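You operate a simulated robot arm through the tools that you are given. There is no shell and no other tool.

You are at the controls of a simulated robot arm. One attempt, no reset.

JOB
Slide the big rotor home, lock the slide and tighten the bolt.
Fine: it only goes on with the blue knob at KEY UP.

It is judged by the outcome, as a careful person would: the job done as asked, and still so three seconds after it is handed in. It fails if anything else is knocked over, pushed out of place, dropped, spilled or broken.

ROBOT AND FRAMES
A 6-joint arm with a two-finger parallel gripper, fixed in place. Base frame: the origin is on the floor under the middle of its stand, x ahead of it, y to its left, z up. Lengths are in m, angles in degrees, forces in N, time in s.
With the tool pointing down near the work surface it reaches from about 0.26 to 0.68 m from the base axis. Its first joint turns from -66.0 to 66.0 degrees. Payload 2.9 kg.
Tool frame: the origin (TCP) lies between the finger pads and is the grasp point; the fingertips stand 0.03 m ahead of it; z points along the fingers, y is the line along which they close. Largest opening 0.11 m; finger width 0.02, thickness 0.01; the body of the gripper, 0.048 by 0.112 m, starts 0.055 m behind the TCP.
Orientation is told as [roll, pitch, yaw] about the base's x, y, z axes, in that order, counted from this pose: with the fingers straight down and closing along the base's y, the tool's x points along the base's -x, its y along +y and its z along -z.

CONTROLS
- The arm moves only by the tool drive_tool. Its argument "deltas" is a list of rows, each a list of 3 entries, a list of its own where there are three numbers: the shift along the tool's x, y, z in cm, then the turn, a rotation vector about the tool's x, y, z in degrees, then the closure, from 0 (fully open) to 1 (shut). In form: [[[x, y, z], [ax, ay, az], grip], ...]. A call has 1 to 20 rows; each row shifts and turns the commanded pose from where the row before left it, along the tool's axes as they then stand. A row lasts 0.2 s, in which the tool goes at most 0.05 m and 8.6 degrees; a call with a longer step from one row to the next is refused whole, and so is a gripper value outside its range. A pose out of reach is approached as far as the arm can. The call stops where the force on the tool passes 90 N (or 10 N more than at its start, if that is more) or the arm is blocked; 0.2 s more then pass. Each finger travels about 0.108 m/s and halts on what it meets, pressing with about 40 N; the grip force reading is that of the motor and also rises with nothing between the fingers. The clock runs only during rows and for 0.2 s after the last one: add rows that do not move to give the fingers time. It gives the time, the measured TCP pose, the force on the tool (base axes), the opening and the grip force at its end, in the units of the frame above (readings bear some noise), with the torque about the TCP (base axes, N m) and any sound that the robot's microphone picked up.
- Cameras (640 x 400 px; columns grow to the right, rows downward): "scene" is fixed at [0.09, 0.4471, 1.3895]; the picture's right is [-0.64, -0.77, 0.00], its down [-0.37, 0.31, -0.88] and it looks along [0.68, -0.56, -0.48] (base axes); focal length 263 px, centre (320, 200). "wrist" rides on the gripper at [0.072, 0.017, -0.103] in the tool frame; the picture's right is [-0.23, 0.97, 0.00], its down [-0.76, -0.18, -0.62] and it looks along [-0.61, -0.14, 0.78] (tool axes); focal length 222 px, centre (320, 200). There is no depth. A picture from a camera that has moved, and an enlarged one, comes with that camera's place and axes in the base frame and with its lens. The place of the scene camera against the robot may be out by one fixed shift of up to 0.012 m in any direction.
- snapshot(camera): a new picture of that camera. The clock stands still meanwhile.
- inspect(camera, box): a new picture of the part [left, top, right, bottom] of that camera's present view, enlarged. The clock stands still meanwhile.
- sign_off(): hands the job in; it is judged then, once.

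Nothing tells you positions but the pictures and the camera data. Unless the task says otherwise, let go and move clear before handing in.

The tools are called as name(argument=value, ...) on one line, values as JSON. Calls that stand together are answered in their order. drive_tool: Moves the arm, as the interface text tells. Its arguments: {"type":"object","properties":{"deltas":{"type":"array"}},"required":["deltas"]} The other tools are called the same way: snapshot (camera) takes a picture; inspect (camera, box) takes an enlarged picture of a part of a camera's view; sign_off () hands the job in.

At the start:

```text
time: 0.0
ee_pos: [0.3635, -0.1353, 1.2946]
orientation: [-0.1, 0.0, 0.0]
contact_force: [-0.6, -0.1, 0.3]
wrist_torque: [-0.03, 0.02, 0.01]
gripper_width: 0.1102
finger_force: 0.0
```

scene: 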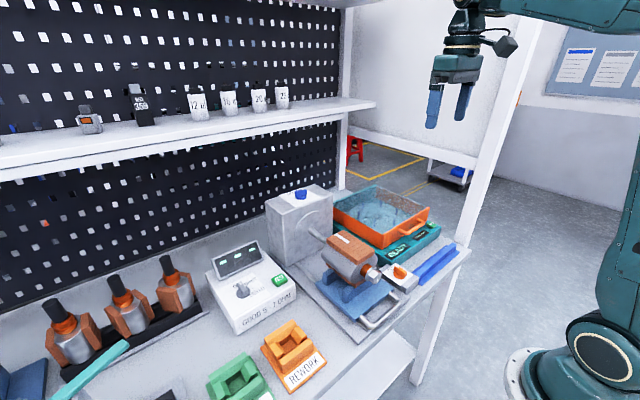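
wrist: 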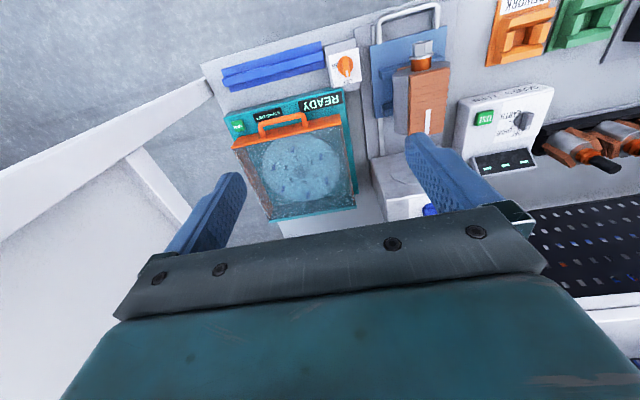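

I see a workbench with a grey box carrying a blue knob, a rotor on a blue slide, an orange-knob switch (possibly the slide lock), a balance machine and small rotors. I'll look closely before moving.

inspect(camera="scene", box=[250, 170, 410, 270])

inspect(camera="scene", box=[300, 220, 460, 320])

inspect(camera="wrist", box=[320, 0, 480, 100])

inspect(camera="wrist", box=[340, 80, 500, 220])

inspect(camera="scene", box=[180, 220, 340, 340])

```text
4.00 times, centred on (330, 220) of scene
camera zoom: at [0.09, 0.4471, 1.3895], right [-0.64, -0.77, 0.0], down [-0.37, 0.31, -0.88], along [0.68, -0.56, -0.48], focal length 1053 px, centre (280, 120)
```

zoom: 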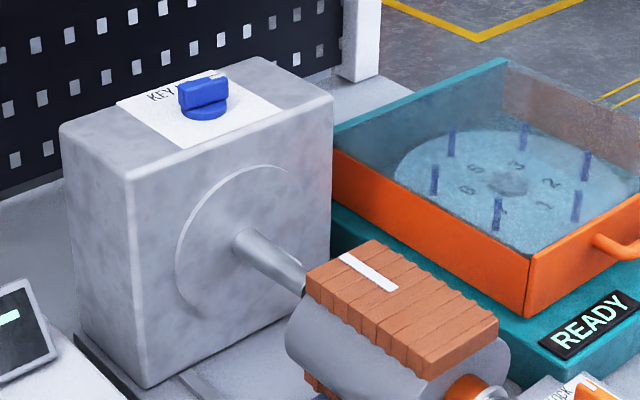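

```text
4.00 times, centred on (380, 270) of scene
camera zoom: at [0.09, 0.4471, 1.3895], right [-0.64, -0.77, 0.0], down [-0.37, 0.31, -0.88], along [0.68, -0.56, -0.48], focal length 1053 px, centre (80, -80)
```

zoom: 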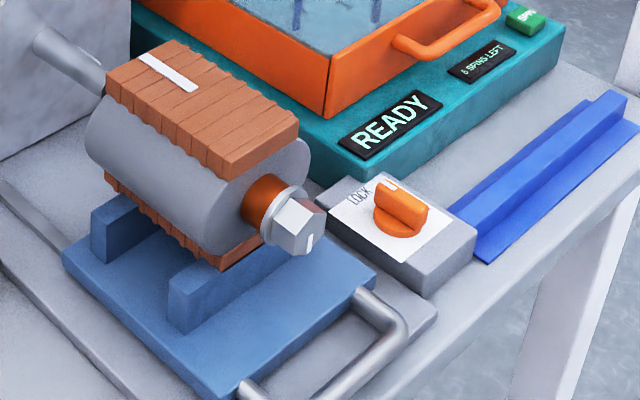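

```text
4.00 times, centred on (400, 50) of wrist
camera zoom: at [0.293, -0.1181, 1.3969], right [0.23, 0.97, 0.0], down [0.76, -0.18, 0.62], along [0.61, -0.14, -0.78], focal length 888 px, centre (0, 800)
```

zoom: 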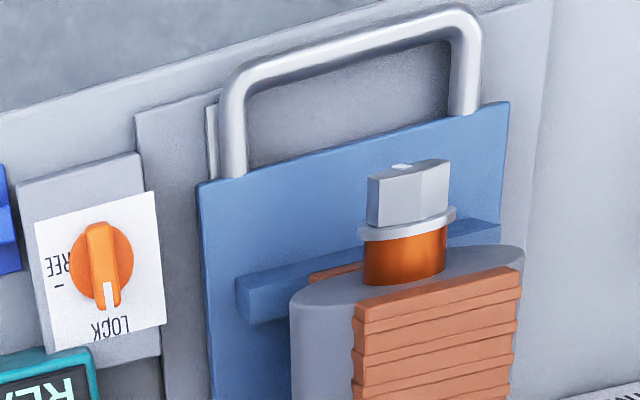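

```text
2.86 times, centred on (420, 150) of wrist
camera zoom: at [0.293, -0.1181, 1.3969], right [0.23, 0.97, 0.0], down [0.76, -0.18, 0.62], along [0.61, -0.14, -0.78], focal length 635 px, centre (34, 343)
```

zoom: 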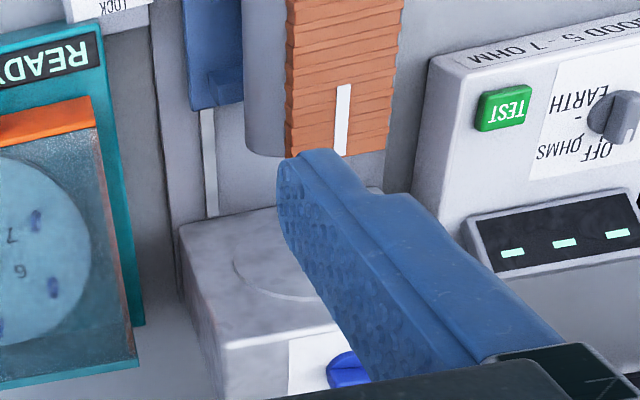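

```text
3.33 times, centred on (260, 280) of scene
camera zoom: at [0.09, 0.4471, 1.3895], right [-0.64, -0.77, 0.0], down [-0.37, 0.31, -0.88], along [0.68, -0.56, -0.48], focal length 878 px, centre (520, -67)
```

zoom: 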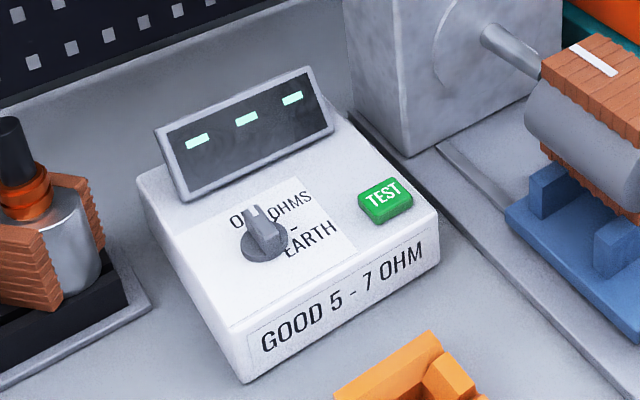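

The orange knob looks set to LOCK, and the bolt head is at about (0.37, 0.05, 0.93). The blue knob is on the grey box near (0.66, 0.05, 1.03). I'll look closer at the rest of the bench before moving.

inspect(camera="scene", box=[280, 180, 320, 205])

inspect(camera="scene", box=[340, 235, 420, 285])

inspect(camera="scene", box=[0, 240, 210, 400])

inspect(camera="scene", box=[180, 280, 400, 400])

inspect(camera="wrist", box=[440, 0, 640, 140])

```text
16.00 times, centred on (300, 192) of scene
camera zoom: at [0.09, 0.4471, 1.3895], right [-0.64, -0.77, 0.0], down [-0.37, 0.31, -0.88], along [0.68, -0.56, -0.48], focal length 4212 px, centre (640, 320)
```

zoom: 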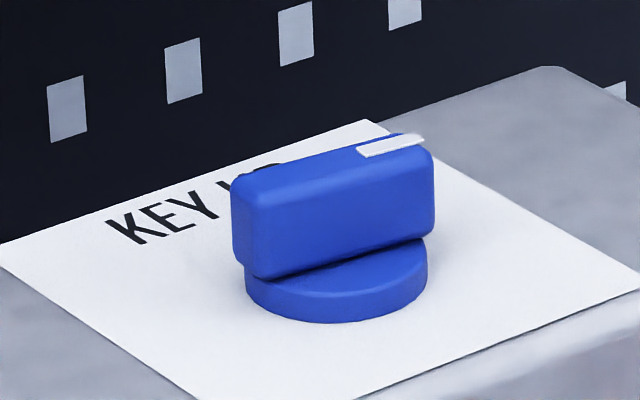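

```text
8.00 times, centred on (380, 260) of scene
camera zoom: at [0.09, 0.4471, 1.3895], right [-0.64, -0.77, 0.0], down [-0.37, 0.31, -0.88], along [0.68, -0.56, -0.48], focal length 2106 px, centre (-160, -280)
```

zoom: 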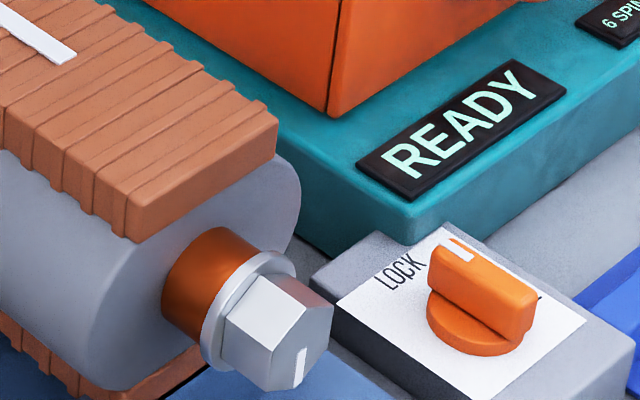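

```text
2.50 times, centred on (105, 320) of scene
camera zoom: at [0.09, 0.4471, 1.3895], right [-0.64, -0.77, 0.0], down [-0.37, 0.31, -0.88], along [0.68, -0.56, -0.48], focal length 658 px, centre (858, -100)
```

zoom: 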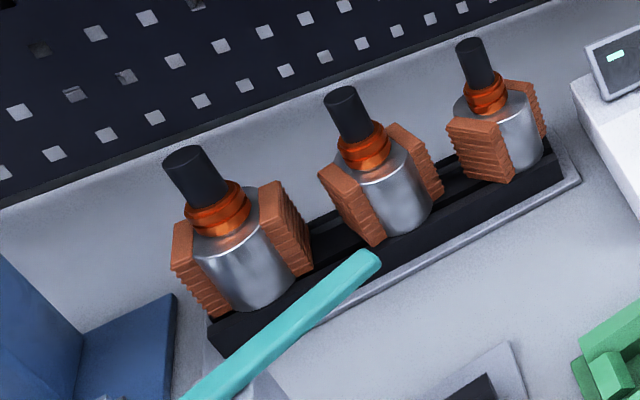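

```text
2.91 times, centred on (290, 340) of scene
camera zoom: at [0.09, 0.4471, 1.3895], right [-0.64, -0.77, 0.0], down [-0.37, 0.31, -0.88], along [0.68, -0.56, -0.48], focal length 766 px, centre (407, -207)
```

zoom: 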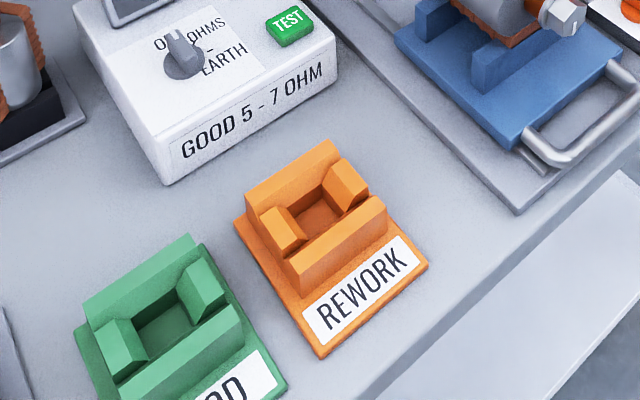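

```text
2.86 times, centred on (540, 70) of wrist
camera zoom: at [0.293, -0.1181, 1.3969], right [0.23, 0.97, 0.0], down [0.76, -0.18, 0.62], along [0.61, -0.14, -0.78], focal length 635 px, centre (-309, 571)
```

zoom: 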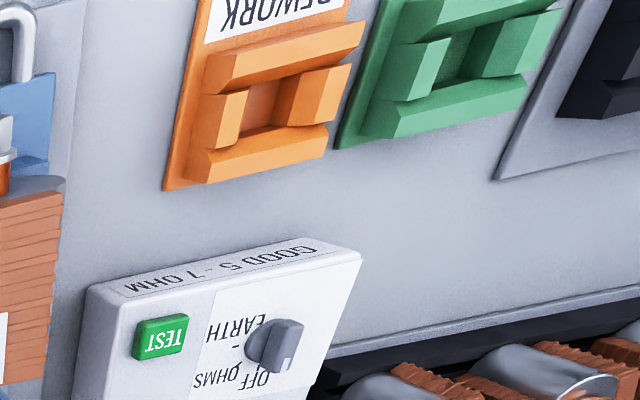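

The blue knob's white mark points toward −y while the "KEY UP" label sits on its +x side, so it probably needs a quarter turn. I'll move the wrist camera up and over to look at the blue knob properly.

drive_tool(deltas=[[[-2.8, 3.4, 0], [0, 0, 0], 0], [[-2.8, 3.4, 0.5], [0, 0, 0], 0], [[-2.8, 3.4, 1], [0, 0, 0], 0], [[-2.8, 3.4, 1], [0, 0, 0], 0], [[-2.8, 3.4, 1], [0, 0, 0], 0], [[-2.8, 3.4, 1], [0, 0, 0], 0], [[0, 0, 0], [0, 0, 0], 0]])

snapshot(camera="wrist")

snapshot(camera="scene")

```text
time: 1.6
ee_pos: [0.5311, 0.068, 1.2484]
orientation: [-0.1, 0.0, 0.0]
contact_force: [0.5, 0.6, -0.3]
wrist_torque: [-0.01, 0.0, 0.01]
gripper_width: 0.1098
finger_force: 0.0
```

```text
taken
camera wrist: at [0.4605, 0.0847, 1.3525], right [0.23, 0.97, 0.0], down [0.76, -0.18, 0.62], along [0.61, -0.14, -0.78], focal length 222 px, centre (320, 200)
```

wrist: 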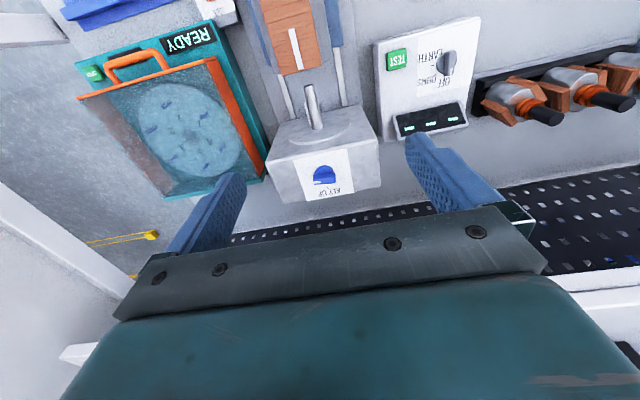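

```text
taken
```

scene: 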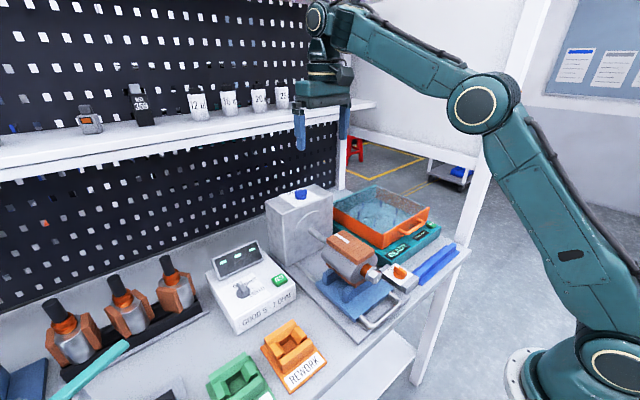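

inspect(camera="wrist", box=[290, 140, 370, 210])

inspect(camera="wrist", box=[230, 0, 390, 140])

```text
5.71 times, centred on (330, 175) of wrist
camera zoom: at [0.4605, 0.0847, 1.3525], right [0.23, 0.97, 0.0], down [0.76, -0.18, 0.62], along [0.61, -0.14, -0.78], focal length 1269 px, centre (263, 343)
```

zoom: 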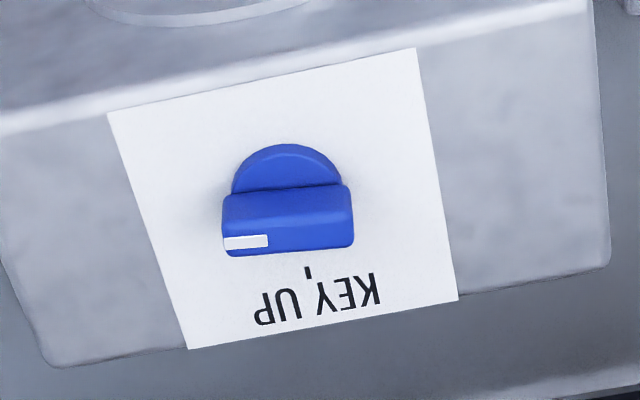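

```text
2.86 times, centred on (310, 70) of wrist
camera zoom: at [0.4605, 0.0847, 1.3525], right [0.23, 0.97, 0.0], down [0.76, -0.18, 0.62], along [0.61, -0.14, -0.78], focal length 635 px, centre (349, 571)
```

zoom: 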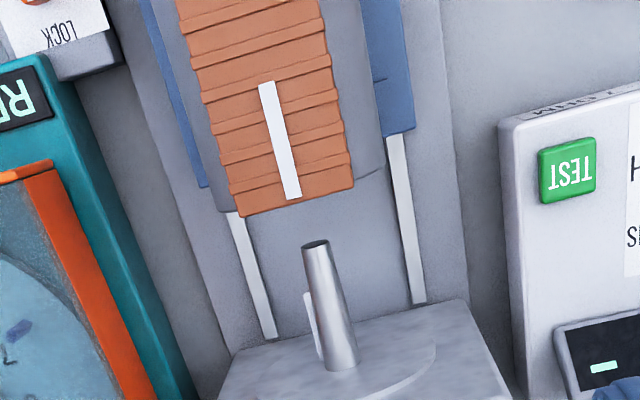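

The only label is KEY UP, with a tick on the +x side. The knob mark (and the shaft's key) points to −y, so the knob needs 90° counter-clockwise from above. I take the knob's bar top to be about (0.667, 0.046, 1.04), and I'll turn the gripper −90° yaw above it and check alignment.

drive_tool(deltas=[[[0, 0, 0], [0, 0, 8.2], 0], [[0, 0, 0], [0, 0, 8.2], 0], [[0, 0, 0], [0, 0, 8.2], 0], [[0, 0, 0], [0, 0, 8.2], 0], [[0, 0, 0], [0, 0, 8.2], 0], [[0, 0, 0], [0, 0, 8.2], 0], [[0, 0, 0], [0, 0, 8.2], 0], [[0, 0, 0], [0, 0, 8.2], 0], [[0, 0, 0], [0, 0, 8.2], 0], [[0, 0, 0], [0, 0, 8.2], 0], [[0, 0, 0], [0, 0, 8], 0], [[-0.45, 2.72, 2.3], [0, 0, 0], 0], [[-0.45, 2.72, 2.3], [0, 0, 0], 0], [[-0.45, 2.72, 2.3], [0, 0, 0], 0], [[-0.45, 2.72, 2.3], [0, 0, 0], 0], [[-0.45, 2.72, 2.3], [0, 0, 0], 0], [[0, 0, 0], [0, 0, 0], 0]])

snapshot(camera="wrist")

snapshot(camera="scene")

```text
time: 5.2
ee_pos: [0.6267, 0.0469, 1.127]
orientation: [0.0, -0.1, -90.1]
contact_force: [0.5, -0.4, -0.2]
wrist_torque: [-0.02, -0.01, 0.03]
gripper_width: 0.11
finger_force: 0.0
out of reach, approached as far as the arm can: row 14, 15, 16
```

```text
taken
camera wrist: at [0.6451, 0.1206, 1.2289], right [0.97, -0.23, 0.0], down [-0.18, -0.76, 0.62], along [-0.14, -0.61, -0.78], focal length 222 px, centre (320, 200)
```

wrist: 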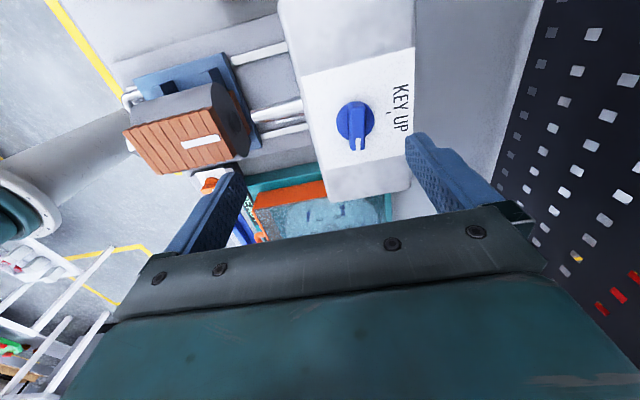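

```text
taken
```

scene: 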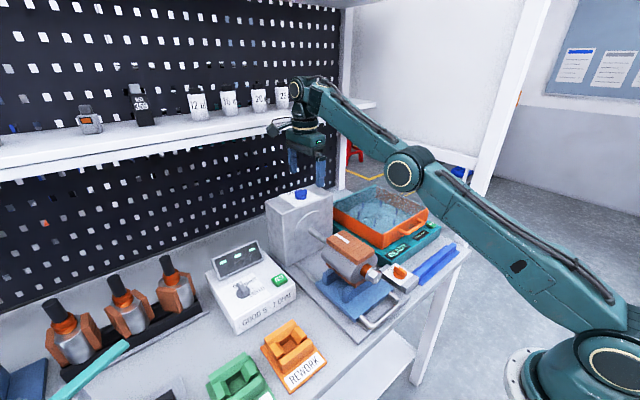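

With the tool straight down the arm stops at x ≈ 0.627, about 4 cm short of the knob, so I'll need a tilted approach. I'll inspect the knob from here to pin down its position.

inspect(camera="wrist", box=[300, 60, 420, 180])

inspect(camera="wrist", box=[110, 40, 310, 220])

```text
3.33 times, centred on (360, 120) of wrist
camera zoom: at [0.6451, 0.1206, 1.2289], right [0.97, -0.23, 0.0], down [-0.18, -0.76, 0.62], along [-0.14, -0.61, -0.78], focal length 740 px, centre (187, 467)
```

zoom: 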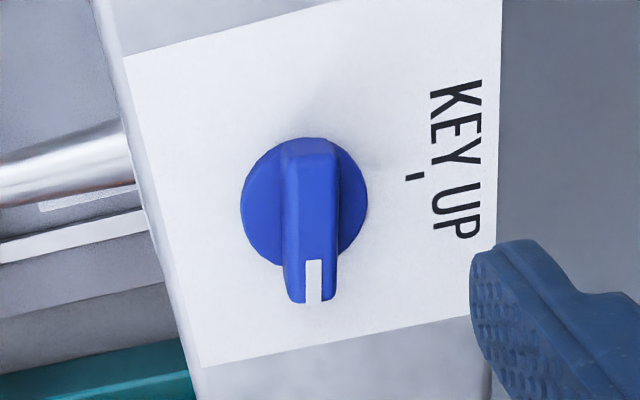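

```text
2.22 times, centred on (210, 130) of wrist
camera zoom: at [0.6451, 0.1206, 1.2289], right [0.97, -0.23, 0.0], down [-0.18, -0.76, 0.62], along [-0.14, -0.61, -0.78], focal length 494 px, centre (564, 356)
```

zoom: 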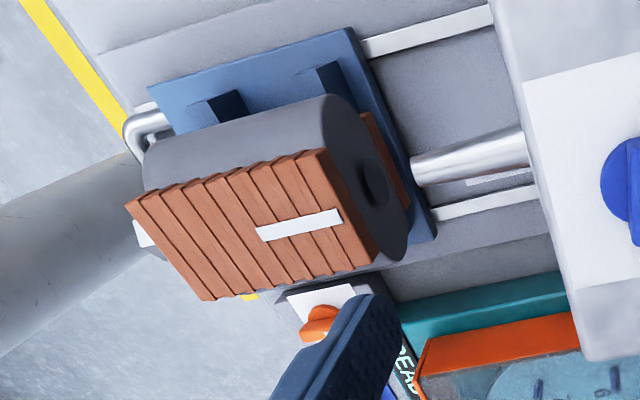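

The knob bar top is near (0.66, 0.047, 1.05). I'll tilt the tool about 15° outward here to gain reach and see where it settles.

drive_tool(deltas=[[[0, 0, 0], [-7.5, 0, 0], 0], [[0, 0, 0], [-7.5, 0, 0], 0], [[0, 0, 0], [0, 0, 0], 0]])

snapshot(camera="wrist")

```text
time: 6.0
ee_pos: [0.6269, 0.0477, 1.1264]
orientation: [15.1, -0.1, -90.0]
contact_force: [0.3, 0.7, 0.0]
wrist_torque: [-0.01, 0.01, -0.02]
gripper_width: 0.11
finger_force: 0.0
```

```text
taken
camera wrist: at [0.618, 0.1205, 1.2309], right [0.94, -0.23, 0.25], down [-0.33, -0.76, 0.56], along [0.07, -0.61, -0.79], focal length 222 px, centre (320, 200)
```

wrist: 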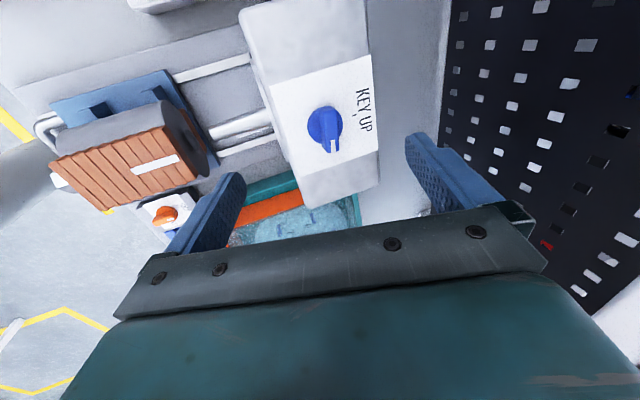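

inspect(camera="wrist", box=[280, 70, 400, 190])

```text
3.33 times, centred on (340, 130) of wrist
camera zoom: at [0.618, 0.1205, 1.2309], right [0.94, -0.23, 0.25], down [-0.33, -0.76, 0.56], along [0.07, -0.61, -0.79], focal length 740 px, centre (253, 433)
```

zoom: 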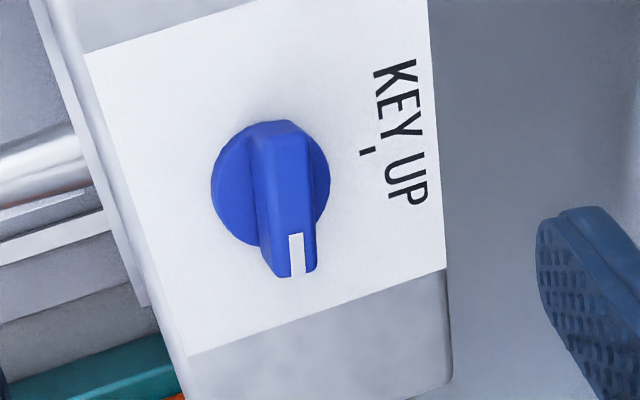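

Triangulating three views puts the knob axis at about (0.660, 0.0455), bar top at z ≈ 1.049, bar about 13 mm wide. I'll half-close the fingers, move directly above it while tilted, and check again.

drive_tool(deltas=[[[0, 0, 0], [0, 0, 0], 0.3], [[-0.1, 1.25, 1.5], [0, 0, 0], 0.6], [[-0.1, 1.25, 1.5], [0, 0, 0], 0.6], [[0, 0, 0], [0, 0, 0], 0.6]])

snapshot(camera="wrist")

inspect(camera="scene", box=[260, 120, 360, 220])

```text
time: 7.0
ee_pos: [0.6586, 0.0455, 1.1043]
orientation: [15.0, -0.1, -90.0]
contact_force: [-0.2, 0.1, -0.6]
wrist_torque: [0.01, 0.03, 0.02]
gripper_width: 0.044
finger_force: 0.0
```

```text
taken
camera wrist: at [0.6499, 0.1183, 1.2081], right [0.94, -0.23, 0.25], down [-0.33, -0.76, 0.56], along [0.07, -0.61, -0.79], focal length 222 px, centre (320, 200)
```

wrist: 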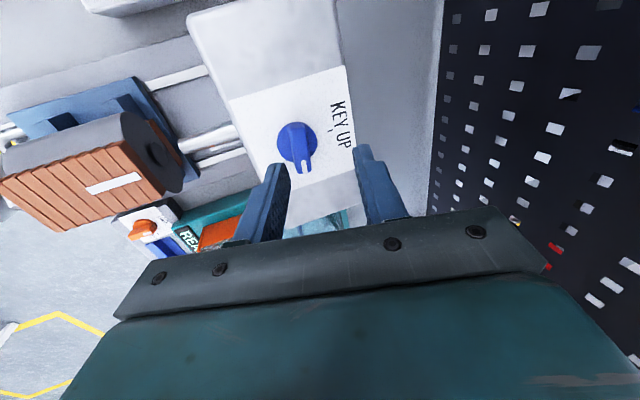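

```text
4.00 times, centred on (310, 170) of scene
camera zoom: at [0.09, 0.4471, 1.3895], right [-0.64, -0.77, 0.0], down [-0.37, 0.31, -0.88], along [0.68, -0.56, -0.48], focal length 1053 px, centre (360, 320)
```

zoom: 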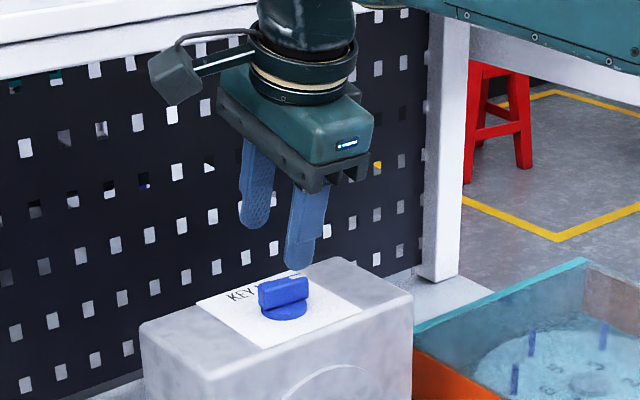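

inspect(camera="wrist", box=[240, 90, 400, 230])

```text
2.86 times, centred on (320, 160) of wrist
camera zoom: at [0.6499, 0.1183, 1.2081], right [0.94, -0.23, 0.25], down [-0.33, -0.76, 0.56], along [0.07, -0.61, -0.79], focal length 635 px, centre (320, 314)
```

zoom: 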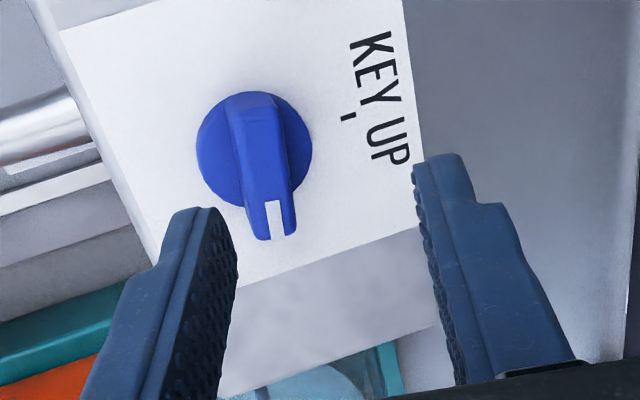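

The knob estimate holds at (0.660, 0.046, 1.049). I'll ease the tilt to 10°, centre over the bar and come part-way down before a final check.

drive_tool(deltas=[[[0, 0, 0], [5, 0, 0], 0.6], [[0.05, -0.93, 1.0], [0, 0, 0], 0.6], [[0, 0, 1.0], [0, 0, 0], 0.6], [[0, 0, 0], [0, 0, 0], 0.6]])

inspect(camera="wrist", box=[240, 90, 400, 230])

inspect(camera="scene", box=[270, 145, 350, 215])

```text
time: 8.0
ee_pos: [0.652, 0.0454, 1.0831]
orientation: [10.0, -0.1, -90.0]
contact_force: [-0.9, 0.7, 0.3]
wrist_torque: [0.0, 0.0, 0.03]
gripper_width: 0.044
finger_force: 0.0
```

```text
2.86 times, centred on (320, 160) of wrist
camera zoom: at [0.6525, 0.118, 1.187], right [0.96, -0.23, 0.17], down [-0.28, -0.76, 0.58], along [0.0, -0.61, -0.79], focal length 635 px, centre (320, 314)
```

zoom: 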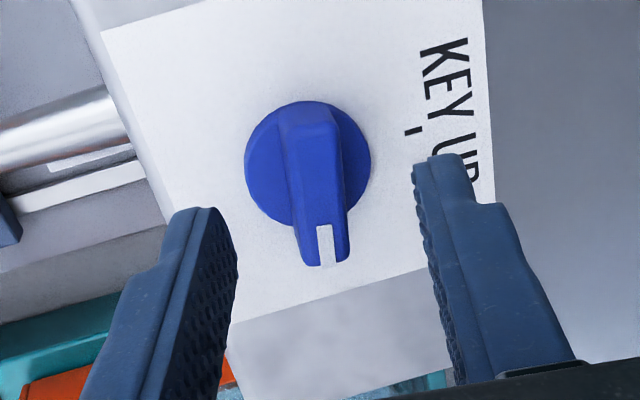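

```text
5.71 times, centred on (310, 180) of scene
camera zoom: at [0.09, 0.4471, 1.3895], right [-0.64, -0.77, 0.0], down [-0.37, 0.31, -0.88], along [0.68, -0.56, -0.48], focal length 1504 px, centre (377, 314)
```

zoom: 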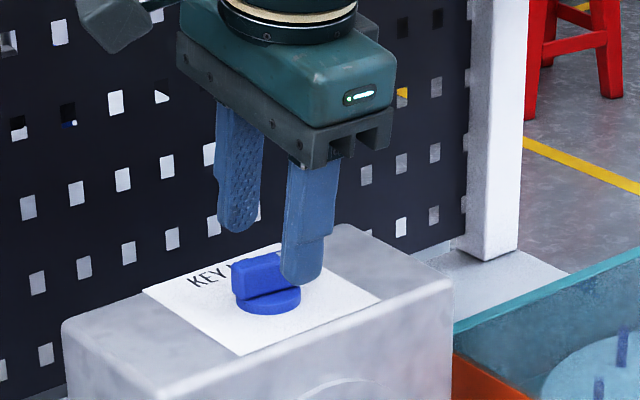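

Alignment looks good; I'll drop the last 1.6 cm, close on the bar, and read forces.

drive_tool(deltas=[[[0.1, 0.1, 0.8], [0, 0, 0], 0.6], [[0, 0, 0.8], [0, 0, 0], 0.6], [[0, 0, 0], [0, 0, 0], 0.75], [[0, 0, 0], [0, 0, 0], 0.9], [[0, 0, 0], [0, 0, 0], 1.0]])

inspect(camera="wrist", box=[240, 90, 400, 230])

inspect(camera="scene", box=[270, 145, 350, 215])

```text
time: 9.2
ee_pos: [0.6541, 0.0467, 1.0661]
orientation: [9.6, -0.1, -90.1]
contact_force: [-18.2, -4.8, -1.2]
wrist_torque: [-0.2, 1.01, -0.01]
gripper_width: 0.0148
finger_force: 44.7
```

```text
2.86 times, centred on (320, 160) of wrist
camera zoom: at [0.6554, 0.1187, 1.1708], right [0.96, -0.23, 0.16], down [-0.28, -0.76, 0.59], along [-0.01, -0.61, -0.79], focal length 635 px, centre (320, 314)
```

zoom: 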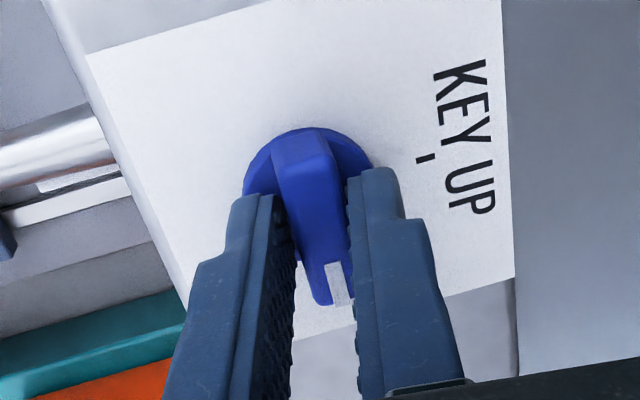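

```text
5.71 times, centred on (310, 180) of scene
camera zoom: at [0.0894, 0.447, 1.3896], right [-0.64, -0.77, 0.0], down [-0.37, 0.31, -0.88], along [0.68, -0.56, -0.48], focal length 1504 px, centre (377, 314)
```

zoom: 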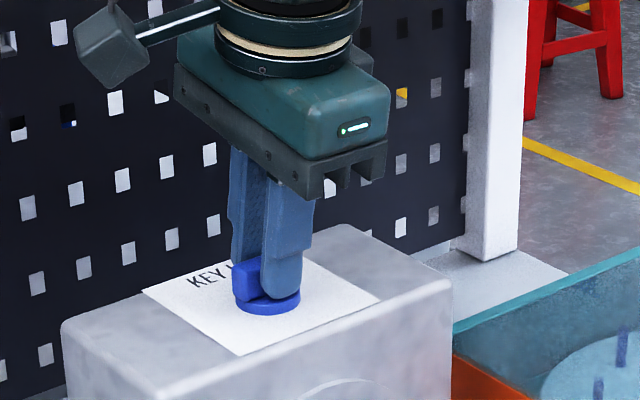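

The bar is gripped (14.8 mm, 45 N) with a modest side load. Now I rotate counter-clockwise (about −tool z) part-way and check.

drive_tool(deltas=[[[0, -0.1, 0], [0, 0, -4], 1], [[0, 0, 0], [0, 0, -6], 1], [[0, 0, 0], [0, 0, -6], 1], [[0, 0, 0], [0, 0, -6], 1], [[0, 0, 0], [0, 0, -6], 1], [[0, 0, 0], [0, 0, 0], 1]])

inspect(camera="wrist", box=[240, 90, 400, 230])

inspect(camera="scene", box=[270, 145, 350, 215])

```text
time: 10.6
ee_pos: [0.6533, 0.0463, 1.0652]
orientation: [8.5, -4.6, -62.4]
contact_force: [-21.5, -12.6, -5.0]
wrist_torque: [-0.72, 0.95, -0.05]
gripper_width: 0.0143
finger_force: 45.3
```

```text
2.86 times, centred on (320, 160) of wrist
camera zoom: at [0.6193, 0.1182, 1.1657], right [0.95, 0.26, 0.16], down [0.09, -0.75, 0.65], along [0.29, -0.6, -0.74], focal length 635 px, centre (320, 314)
```

zoom: 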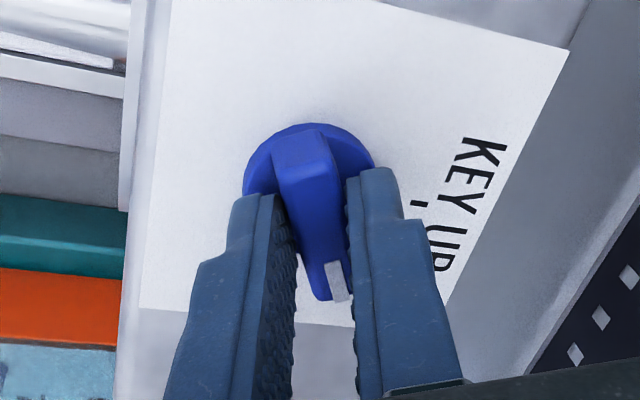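

```text
5.71 times, centred on (310, 180) of scene
camera zoom: at [0.0895, 0.4467, 1.3897], right [-0.64, -0.77, 0.0], down [-0.37, 0.31, -0.88], along [0.68, -0.56, -0.48], focal length 1504 px, centre (377, 314)
```

zoom: 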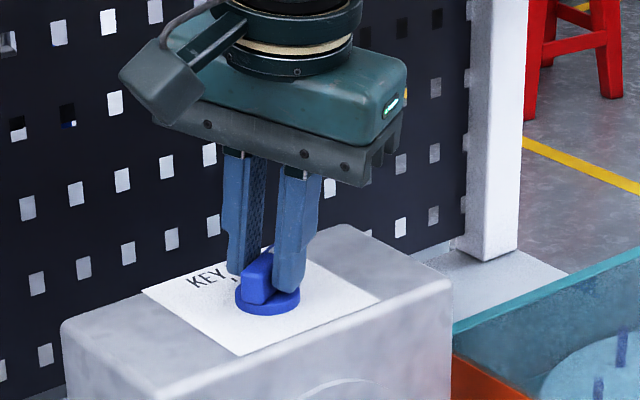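

The knob is turning with the gripper (now about −62° yaw). I'll continue the rest of the quarter turn.

drive_tool(deltas=[[[0, 0, 0], [0, 0, -6], 1], [[0, 0, 0], [0, 0, -6], 1], [[0, 0, 0], [0, 0, -6], 1], [[0, 0, 0], [0, 0, -6], 1], [[0, 0, 0], [0, 0, -6], 1], [[0, 0, 0], [0, 0, -6], 1], [[0, 0, 0], [0, 0, 0], 1]])

inspect(camera="wrist", box=[240, 90, 400, 230])

```text
time: 12.2
ee_pos: [0.652, 0.0449, 1.0684]
orientation: [4.2, -8.6, -26.3]
contact_force: [-23.0, -20.4, -2.2]
wrist_torque: [-0.89, 1.09, -0.1]
gripper_width: 0.0135
finger_force: 44.8
```

```text
2.86 times, centred on (320, 160) of wrist
camera zoom: at [0.581, 0.0928, 1.16], right [0.62, 0.78, 0.1], down [0.49, -0.49, 0.72], along [0.61, -0.39, -0.69], focal length 635 px, centre (320, 314)
```

zoom: 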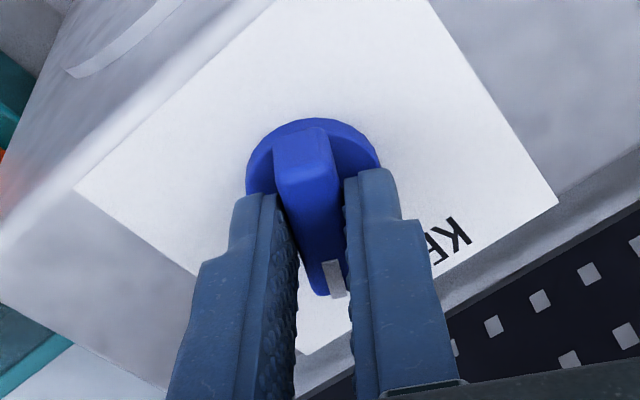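

drive_tool(deltas=[[[0, 0, 0], [0, 0, -6], 1], [[0, 0, 0], [0, 0, -6], 1], [[0, 0, 0], [0, 0, -6], 1], [[0, 0, 0], [0, 0, -6], 1], [[0, 0, 0], [0, 0, -2.5], 1], [[0, 0, 0], [0, 0, 0], 1]])

inspect(camera="wrist", box=[240, 90, 400, 230])

inspect(camera="scene", box=[260, 145, 360, 245])

```text
time: 13.6
ee_pos: [0.6539, 0.0455, 1.0675]
orientation: [-0.1, -9.6, 0.5]
contact_force: [-24.6, -21.0, 2.1]
wrist_torque: [-0.45, 1.52, -0.12]
gripper_width: 0.0128
finger_force: 44.9
```

```text
2.86 times, centred on (320, 160) of wrist
camera zoom: at [0.5665, 0.0617, 1.1575], right [0.22, 0.98, 0.04], down [0.65, -0.17, 0.74], along [0.73, -0.14, -0.67], focal length 635 px, centre (320, 314)
```

zoom: 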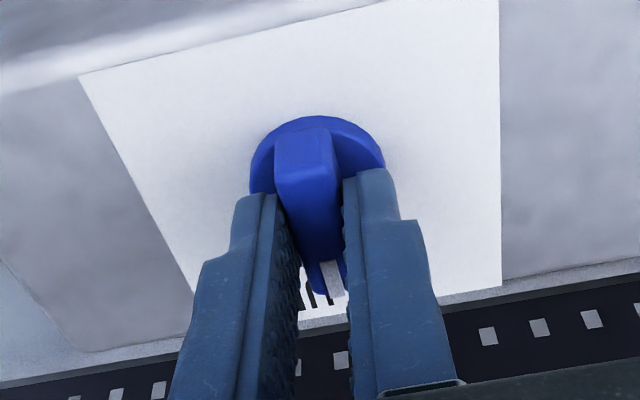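

```text
4.00 times, centred on (310, 195) of scene
camera zoom: at [0.0893, 0.4464, 1.3898], right [-0.64, -0.77, 0.0], down [-0.37, 0.31, -0.88], along [0.68, -0.56, -0.48], focal length 1053 px, centre (360, 220)
```

zoom: 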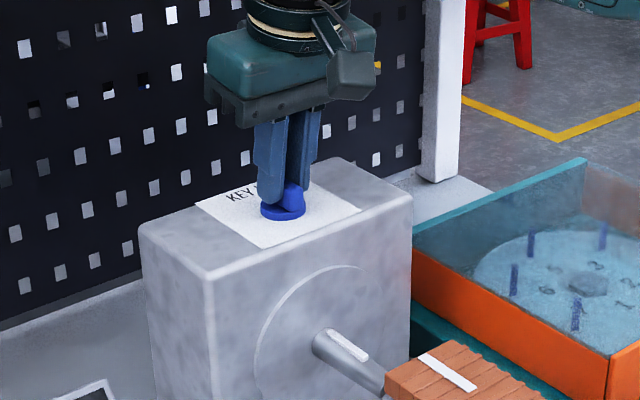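

The shaft's key now shows on top. I'll release, back straight off, and verify the knob's pointer.

drive_tool(deltas=[[[0, 0, 0], [0, 0, 0], 0.8], [[0, 0, 0], [0, 0, 0], 0.6], [[0, 0, 0], [0, 0, 0], 0.6], [[0, 0, -2], [0, 0, 0], 0.6], [[0, 0, -3], [0, 0, 0], 0.6], [[0, 0, -3], [0, 0, 0], 0.6], [[0, 0, 0], [0, 0, 0], 0.6]])

snapshot(camera="wrist")

inspect(camera="wrist", box=[260, 70, 380, 190])

inspect(camera="scene", box=[260, 165, 360, 265])

```text
time: 15.2
ee_pos: [0.6347, 0.052, 1.1449]
orientation: [0.2, -10.1, 0.6]
contact_force: [0.1, 0.3, 0.1]
wrist_torque: [0.0, 0.0, -0.01]
gripper_width: 0.0438
finger_force: 0.0
out of reach, approached as far as the arm can: row 6
```

```text
taken
camera wrist: at [0.5475, 0.0669, 1.2338], right [0.21, 0.98, 0.04], down [0.64, -0.17, 0.75], along [0.74, -0.13, -0.66], focal length 222 px, centre (320, 200)
```

wrist: 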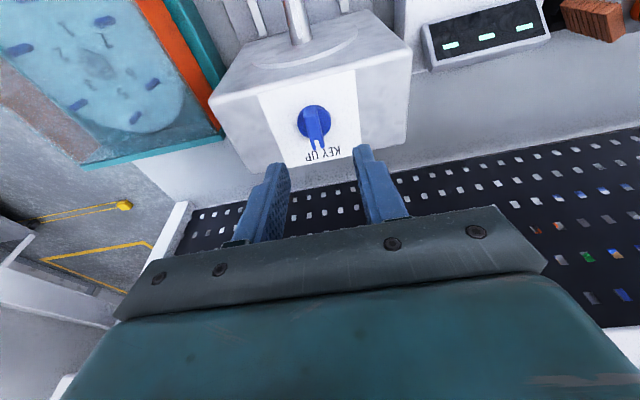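

```text
3.33 times, centred on (320, 130) of wrist
camera zoom: at [0.5475, 0.0669, 1.2338], right [0.21, 0.98, 0.04], down [0.64, -0.17, 0.75], along [0.74, -0.13, -0.66], focal length 740 px, centre (320, 433)
```

zoom: 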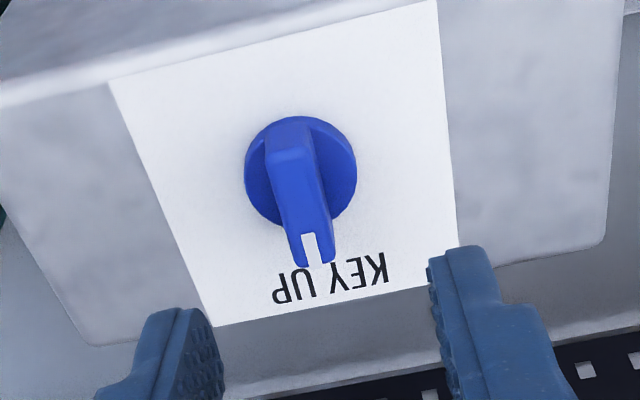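

```text
4.00 times, centred on (310, 215) of scene
camera zoom: at [0.09, 0.4471, 1.3895], right [-0.64, -0.77, 0.0], down [-0.37, 0.31, -0.88], along [0.68, -0.56, -0.48], focal length 1053 px, centre (360, 140)
```

zoom: 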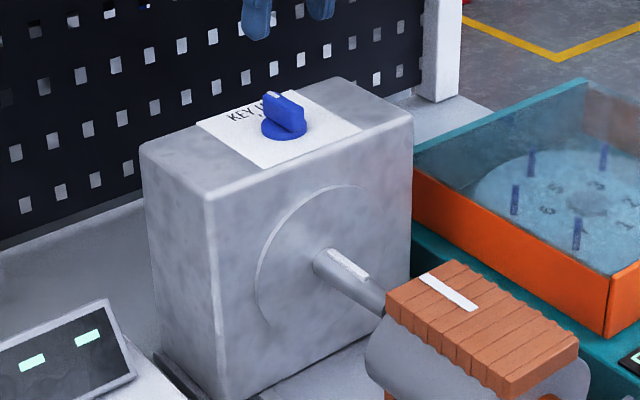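

The blue knob now points squarely at KEY UP, and the shaft key is on top. Next I go back to look at the orange lock knob and the rotor from closer.

drive_tool(deltas=[[[0, 0, 0], [0, 5, 0], 0.6], [[2, 0, 0], [0, 5, 0], 0.6], [[4, -1.4, 0], [0, 0, 0], 0.3], [[4, -1.4, 1], [0, 0, 0], 0], [[4, -1.4, 1.4], [0, 0, 0], 0], [[4, -1.4, 1.4], [0, 0, 0], 0], [[4, -1.4, 1.4], [0, 0, 0], 0], [[4, -1.4, 1.4], [0, 0, 0], 0], [[4, -1.4, 1.4], [0, 0, 0], 0], [[3.5, -1.4, 1.5], [0, 0, 0], 0], [[0, 0, 0], [0, 0, 0], 0]])

snapshot(camera="wrist")

inspect(camera="wrist", box=[260, 90, 380, 210])

```text
time: 17.6
ee_pos: [0.3026, -0.0631, 1.0483]
orientation: [-0.2, -0.1, 0.5]
contact_force: [0.5, -0.1, 0.1]
wrist_torque: [-0.01, 0.02, 0.02]
gripper_width: 0.1101
finger_force: 0.1
```

```text
taken
camera wrist: at [0.2317, -0.0456, 1.1505], right [0.22, 0.98, 0.0], down [0.76, -0.17, 0.62], along [0.61, -0.14, -0.78], focal length 222 px, centre (320, 200)
```

wrist: 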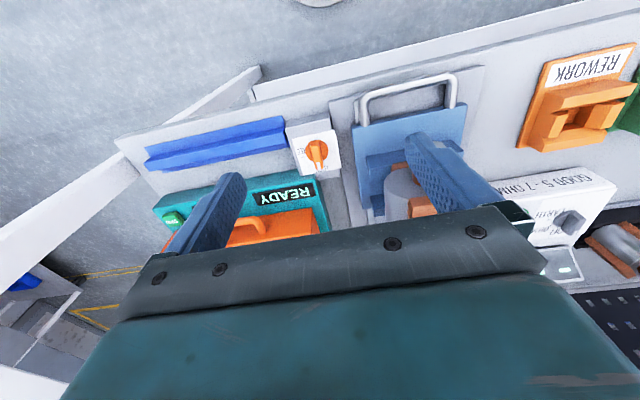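

```text
3.33 times, centred on (320, 150) of wrist
camera zoom: at [0.2317, -0.0456, 1.1505], right [0.22, 0.98, 0.0], down [0.76, -0.17, 0.62], along [0.61, -0.14, -0.78], focal length 740 px, centre (320, 367)
```

zoom: 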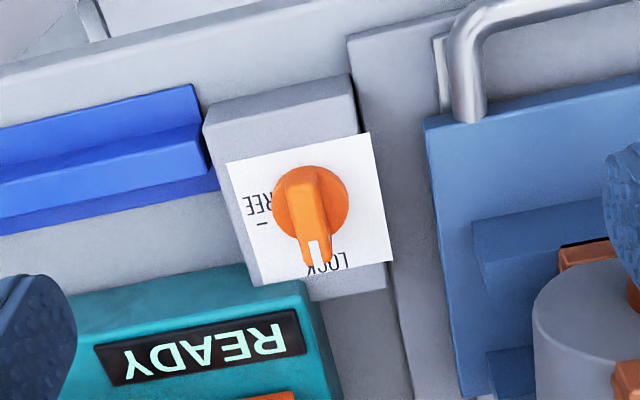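

The orange knob is the same style as the blue one, centred near (0.3735, −0.0815) with bar top near z ≈ 0.873, pointing at LOCK (+x). FREE is at −y, so it needs 90° clockwise from above. I'll hover above it with a 10° lean away from the rotor.

drive_tool(deltas=[[[-1.77, -0.75, 0], [0, 0, 0.5], 0.3], [[-1.77, -0.75, 3], [0, 0, 0], 0.6], [[-1.77, -0.75, 3], [0, 0, 0], 0.6], [[-1.78, -0.75, 3], [0, 0, 0], 0.6], [[0, 0, 2.8], [-5, 0, 0], 0.6], [[0, 0, 0], [-5, 0, 0], 0.6], [[0, 0, 0], [0, 0, 0], 0.6]])

snapshot(camera="wrist")

inspect(camera="wrist", box=[240, 90, 400, 230])

inspect(camera="scene", box=[320, 190, 450, 300])

```text
time: 19.2
ee_pos: [0.373, -0.0945, 0.9313]
orientation: [9.9, 0.0, 0.0]
contact_force: [0.0, 0.6, -1.4]
wrist_torque: [0.0, 0.0, -0.04]
gripper_width: 0.044
finger_force: 0.0
```

```text
taken
camera wrist: at [0.3023, -0.0954, 1.0357], right [0.23, 0.96, 0.17], down [0.76, -0.28, 0.58], along [0.61, -0.01, -0.79], focal length 222 px, centre (320, 200)
```

wrist: 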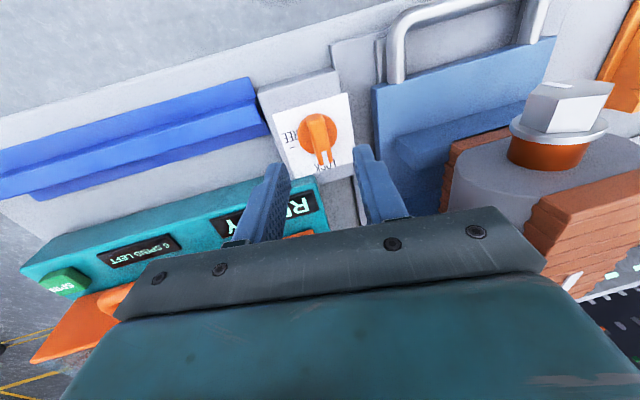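

```text
2.86 times, centred on (320, 160) of wrist
camera zoom: at [0.3023, -0.0954, 1.0357], right [0.23, 0.96, 0.17], down [0.76, -0.28, 0.58], along [0.61, -0.01, -0.79], focal length 635 px, centre (320, 314)
```

zoom: 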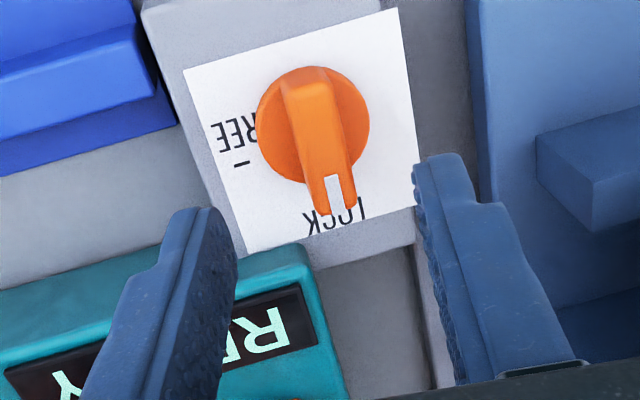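

```text
3.64 times, centred on (385, 245) of scene
camera zoom: at [0.09, 0.4471, 1.3895], right [-0.64, -0.77, 0.0], down [-0.37, 0.31, -0.88], along [0.68, -0.56, -0.48], focal length 957 px, centre (84, 36)
```

zoom: 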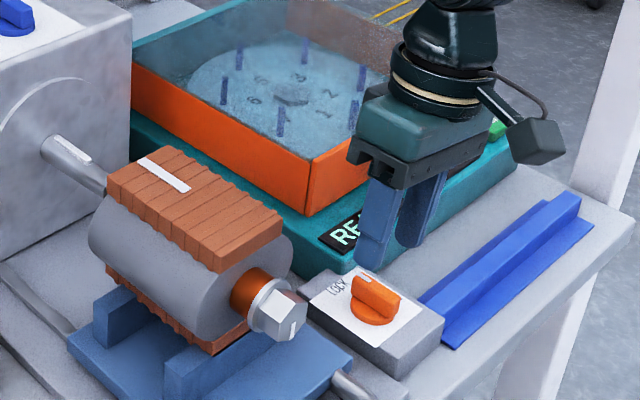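

The knob is right on the finger axis, now estimated at (0.373, −0.083). I'll descend 4.1 cm along the fingers and close on the bar.

drive_tool(deltas=[[[0, 0, 2], [0, 0, 0], 0.6], [[0, 0, 1.3], [0, 0, 0], 0.6], [[0, 0, 0.8], [0, 0, 0], 0.6], [[0, 0, 0], [0, 0, 0], 0.75], [[0, 0, 0], [0, 0, 0], 0.9], [[0, 0, 0], [0, 0, 0], 1]])

inspect(camera="wrist", box=[240, 90, 400, 230])

inspect(camera="scene", box=[320, 190, 450, 300])

```text
time: 20.6
ee_pos: [0.3722, -0.0866, 0.89]
orientation: [9.9, 0.1, 0.1]
contact_force: [0.4, 10.1, 0.9]
wrist_torque: [-0.36, -0.33, -0.06]
gripper_width: 0.0151
finger_force: 45.4
```

```text
2.86 times, centred on (320, 160) of wrist
camera zoom: at [0.302, -0.0882, 0.9956], right [0.23, 0.96, 0.17], down [0.76, -0.28, 0.58], along [0.61, 0.0, -0.79], focal length 635 px, centre (320, 314)
```

zoom: 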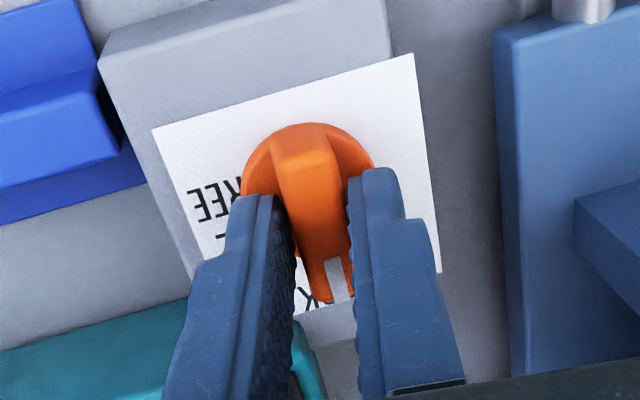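

```text
3.64 times, centred on (385, 245) of scene
camera zoom: at [0.09, 0.4473, 1.3895], right [-0.64, -0.77, 0.0], down [-0.37, 0.31, -0.88], along [0.68, -0.56, -0.48], focal length 957 px, centre (84, 36)
```

zoom: 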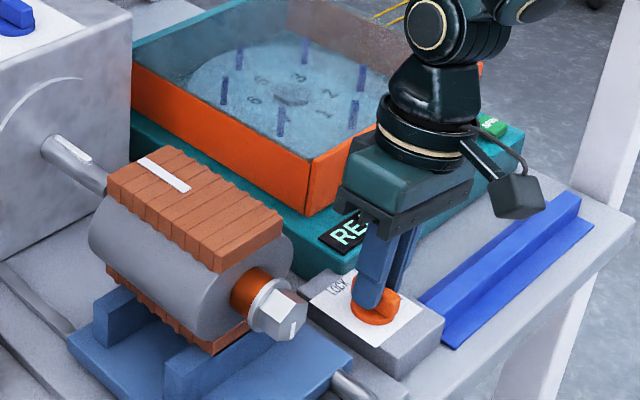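

Gripped cleanly. I'll rotate clockwise (about +tool z) halfway and check camera-mount clearance from the rotor.

drive_tool(deltas=[[[0, 0, 0], [0, 0, 5], 1], [[0, 0, 0], [0, 0, 6], 1], [[0, 0, 0], [0, 0, 6], 1], [[0, 0, 0], [0, 0, 6], 1], [[0, 0, 0], [0, 0, 6], 1], [[0, 0, 0], [0, 0, 6], 1], [[0, 0, 0], [0, 0, 6], 1], [[0, 0, 0], [0, 0, 6], 1], [[0, 0, 0], [0, 0, 0], 1]])

inspect(camera="wrist", box=[240, 90, 400, 230])

inspect(camera="scene", box=[320, 190, 450, 300])

```text
time: 22.6
ee_pos: [0.3726, -0.0883, 0.8906]
orientation: [6.7, 7.0, -46.8]
contact_force: [-8.2, -0.5, 35.6]
wrist_torque: [-0.58, 0.48, 0.02]
gripper_width: 0.0142
finger_force: 44.9
```

```text
2.86 times, centred on (320, 160) of wrist
camera zoom: at [0.338, -0.0417, 1.0034], right [0.87, 0.49, 0.08], down [0.39, -0.78, 0.5], along [0.31, -0.4, -0.86], focal length 635 px, centre (320, 314)
```

zoom: 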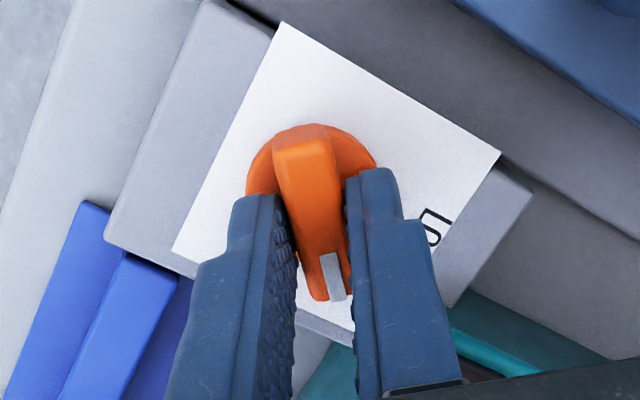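

```text
3.64 times, centred on (385, 245) of scene
camera zoom: at [0.0894, 0.4472, 1.3895], right [-0.64, -0.77, 0.0], down [-0.37, 0.31, -0.88], along [0.68, -0.56, -0.48], focal length 957 px, centre (84, 36)
```

zoom: 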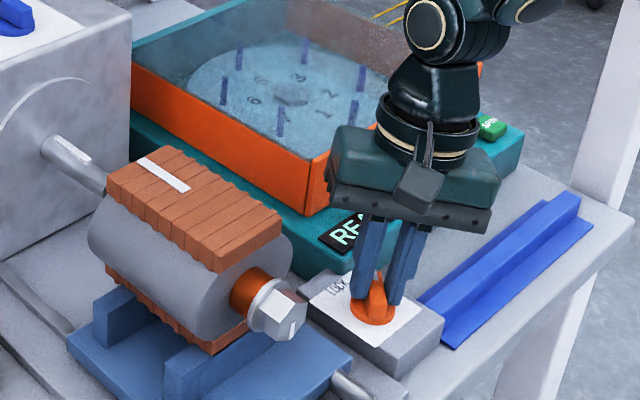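

There's a 36 N upward push (fingertip on the knob disc), so I'll ease up ~1.5 mm while finishing the turn.

drive_tool(deltas=[[[0, 0, -0.1], [0, 0, 5], 1], [[0, 0, -0.05], [0, 0, 6], 1], [[0, 0, 0], [0, 0, 6], 1], [[0, 0, 0], [0, 0, 6], 1], [[0, 0, 0], [0, 0, 0], 1]])

inspect(camera="scene", box=[320, 190, 450, 300])

```text
time: 23.8
ee_pos: [0.3722, -0.0885, 0.89]
orientation: [3.2, 9.1, -70.0]
contact_force: [-3.0, -13.7, -8.8]
wrist_torque: [-1.1, 0.45, -0.01]
gripper_width: 0.0132
finger_force: 45.1
```

```text
3.64 times, centred on (385, 245) of scene
camera zoom: at [0.09, 0.4468, 1.3896], right [-0.64, -0.77, 0.0], down [-0.37, 0.31, -0.88], along [0.68, -0.56, -0.48], focal length 957 px, centre (84, 36)
```

zoom: 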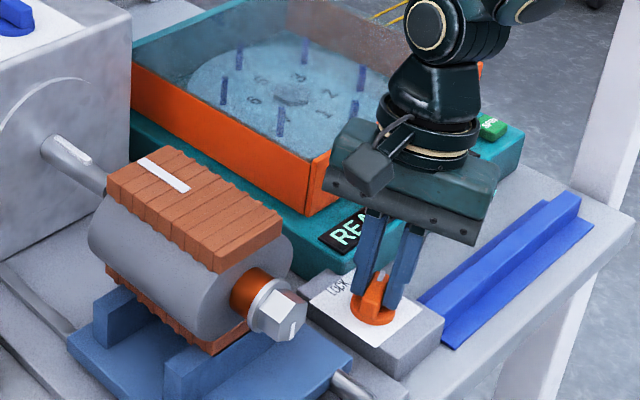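

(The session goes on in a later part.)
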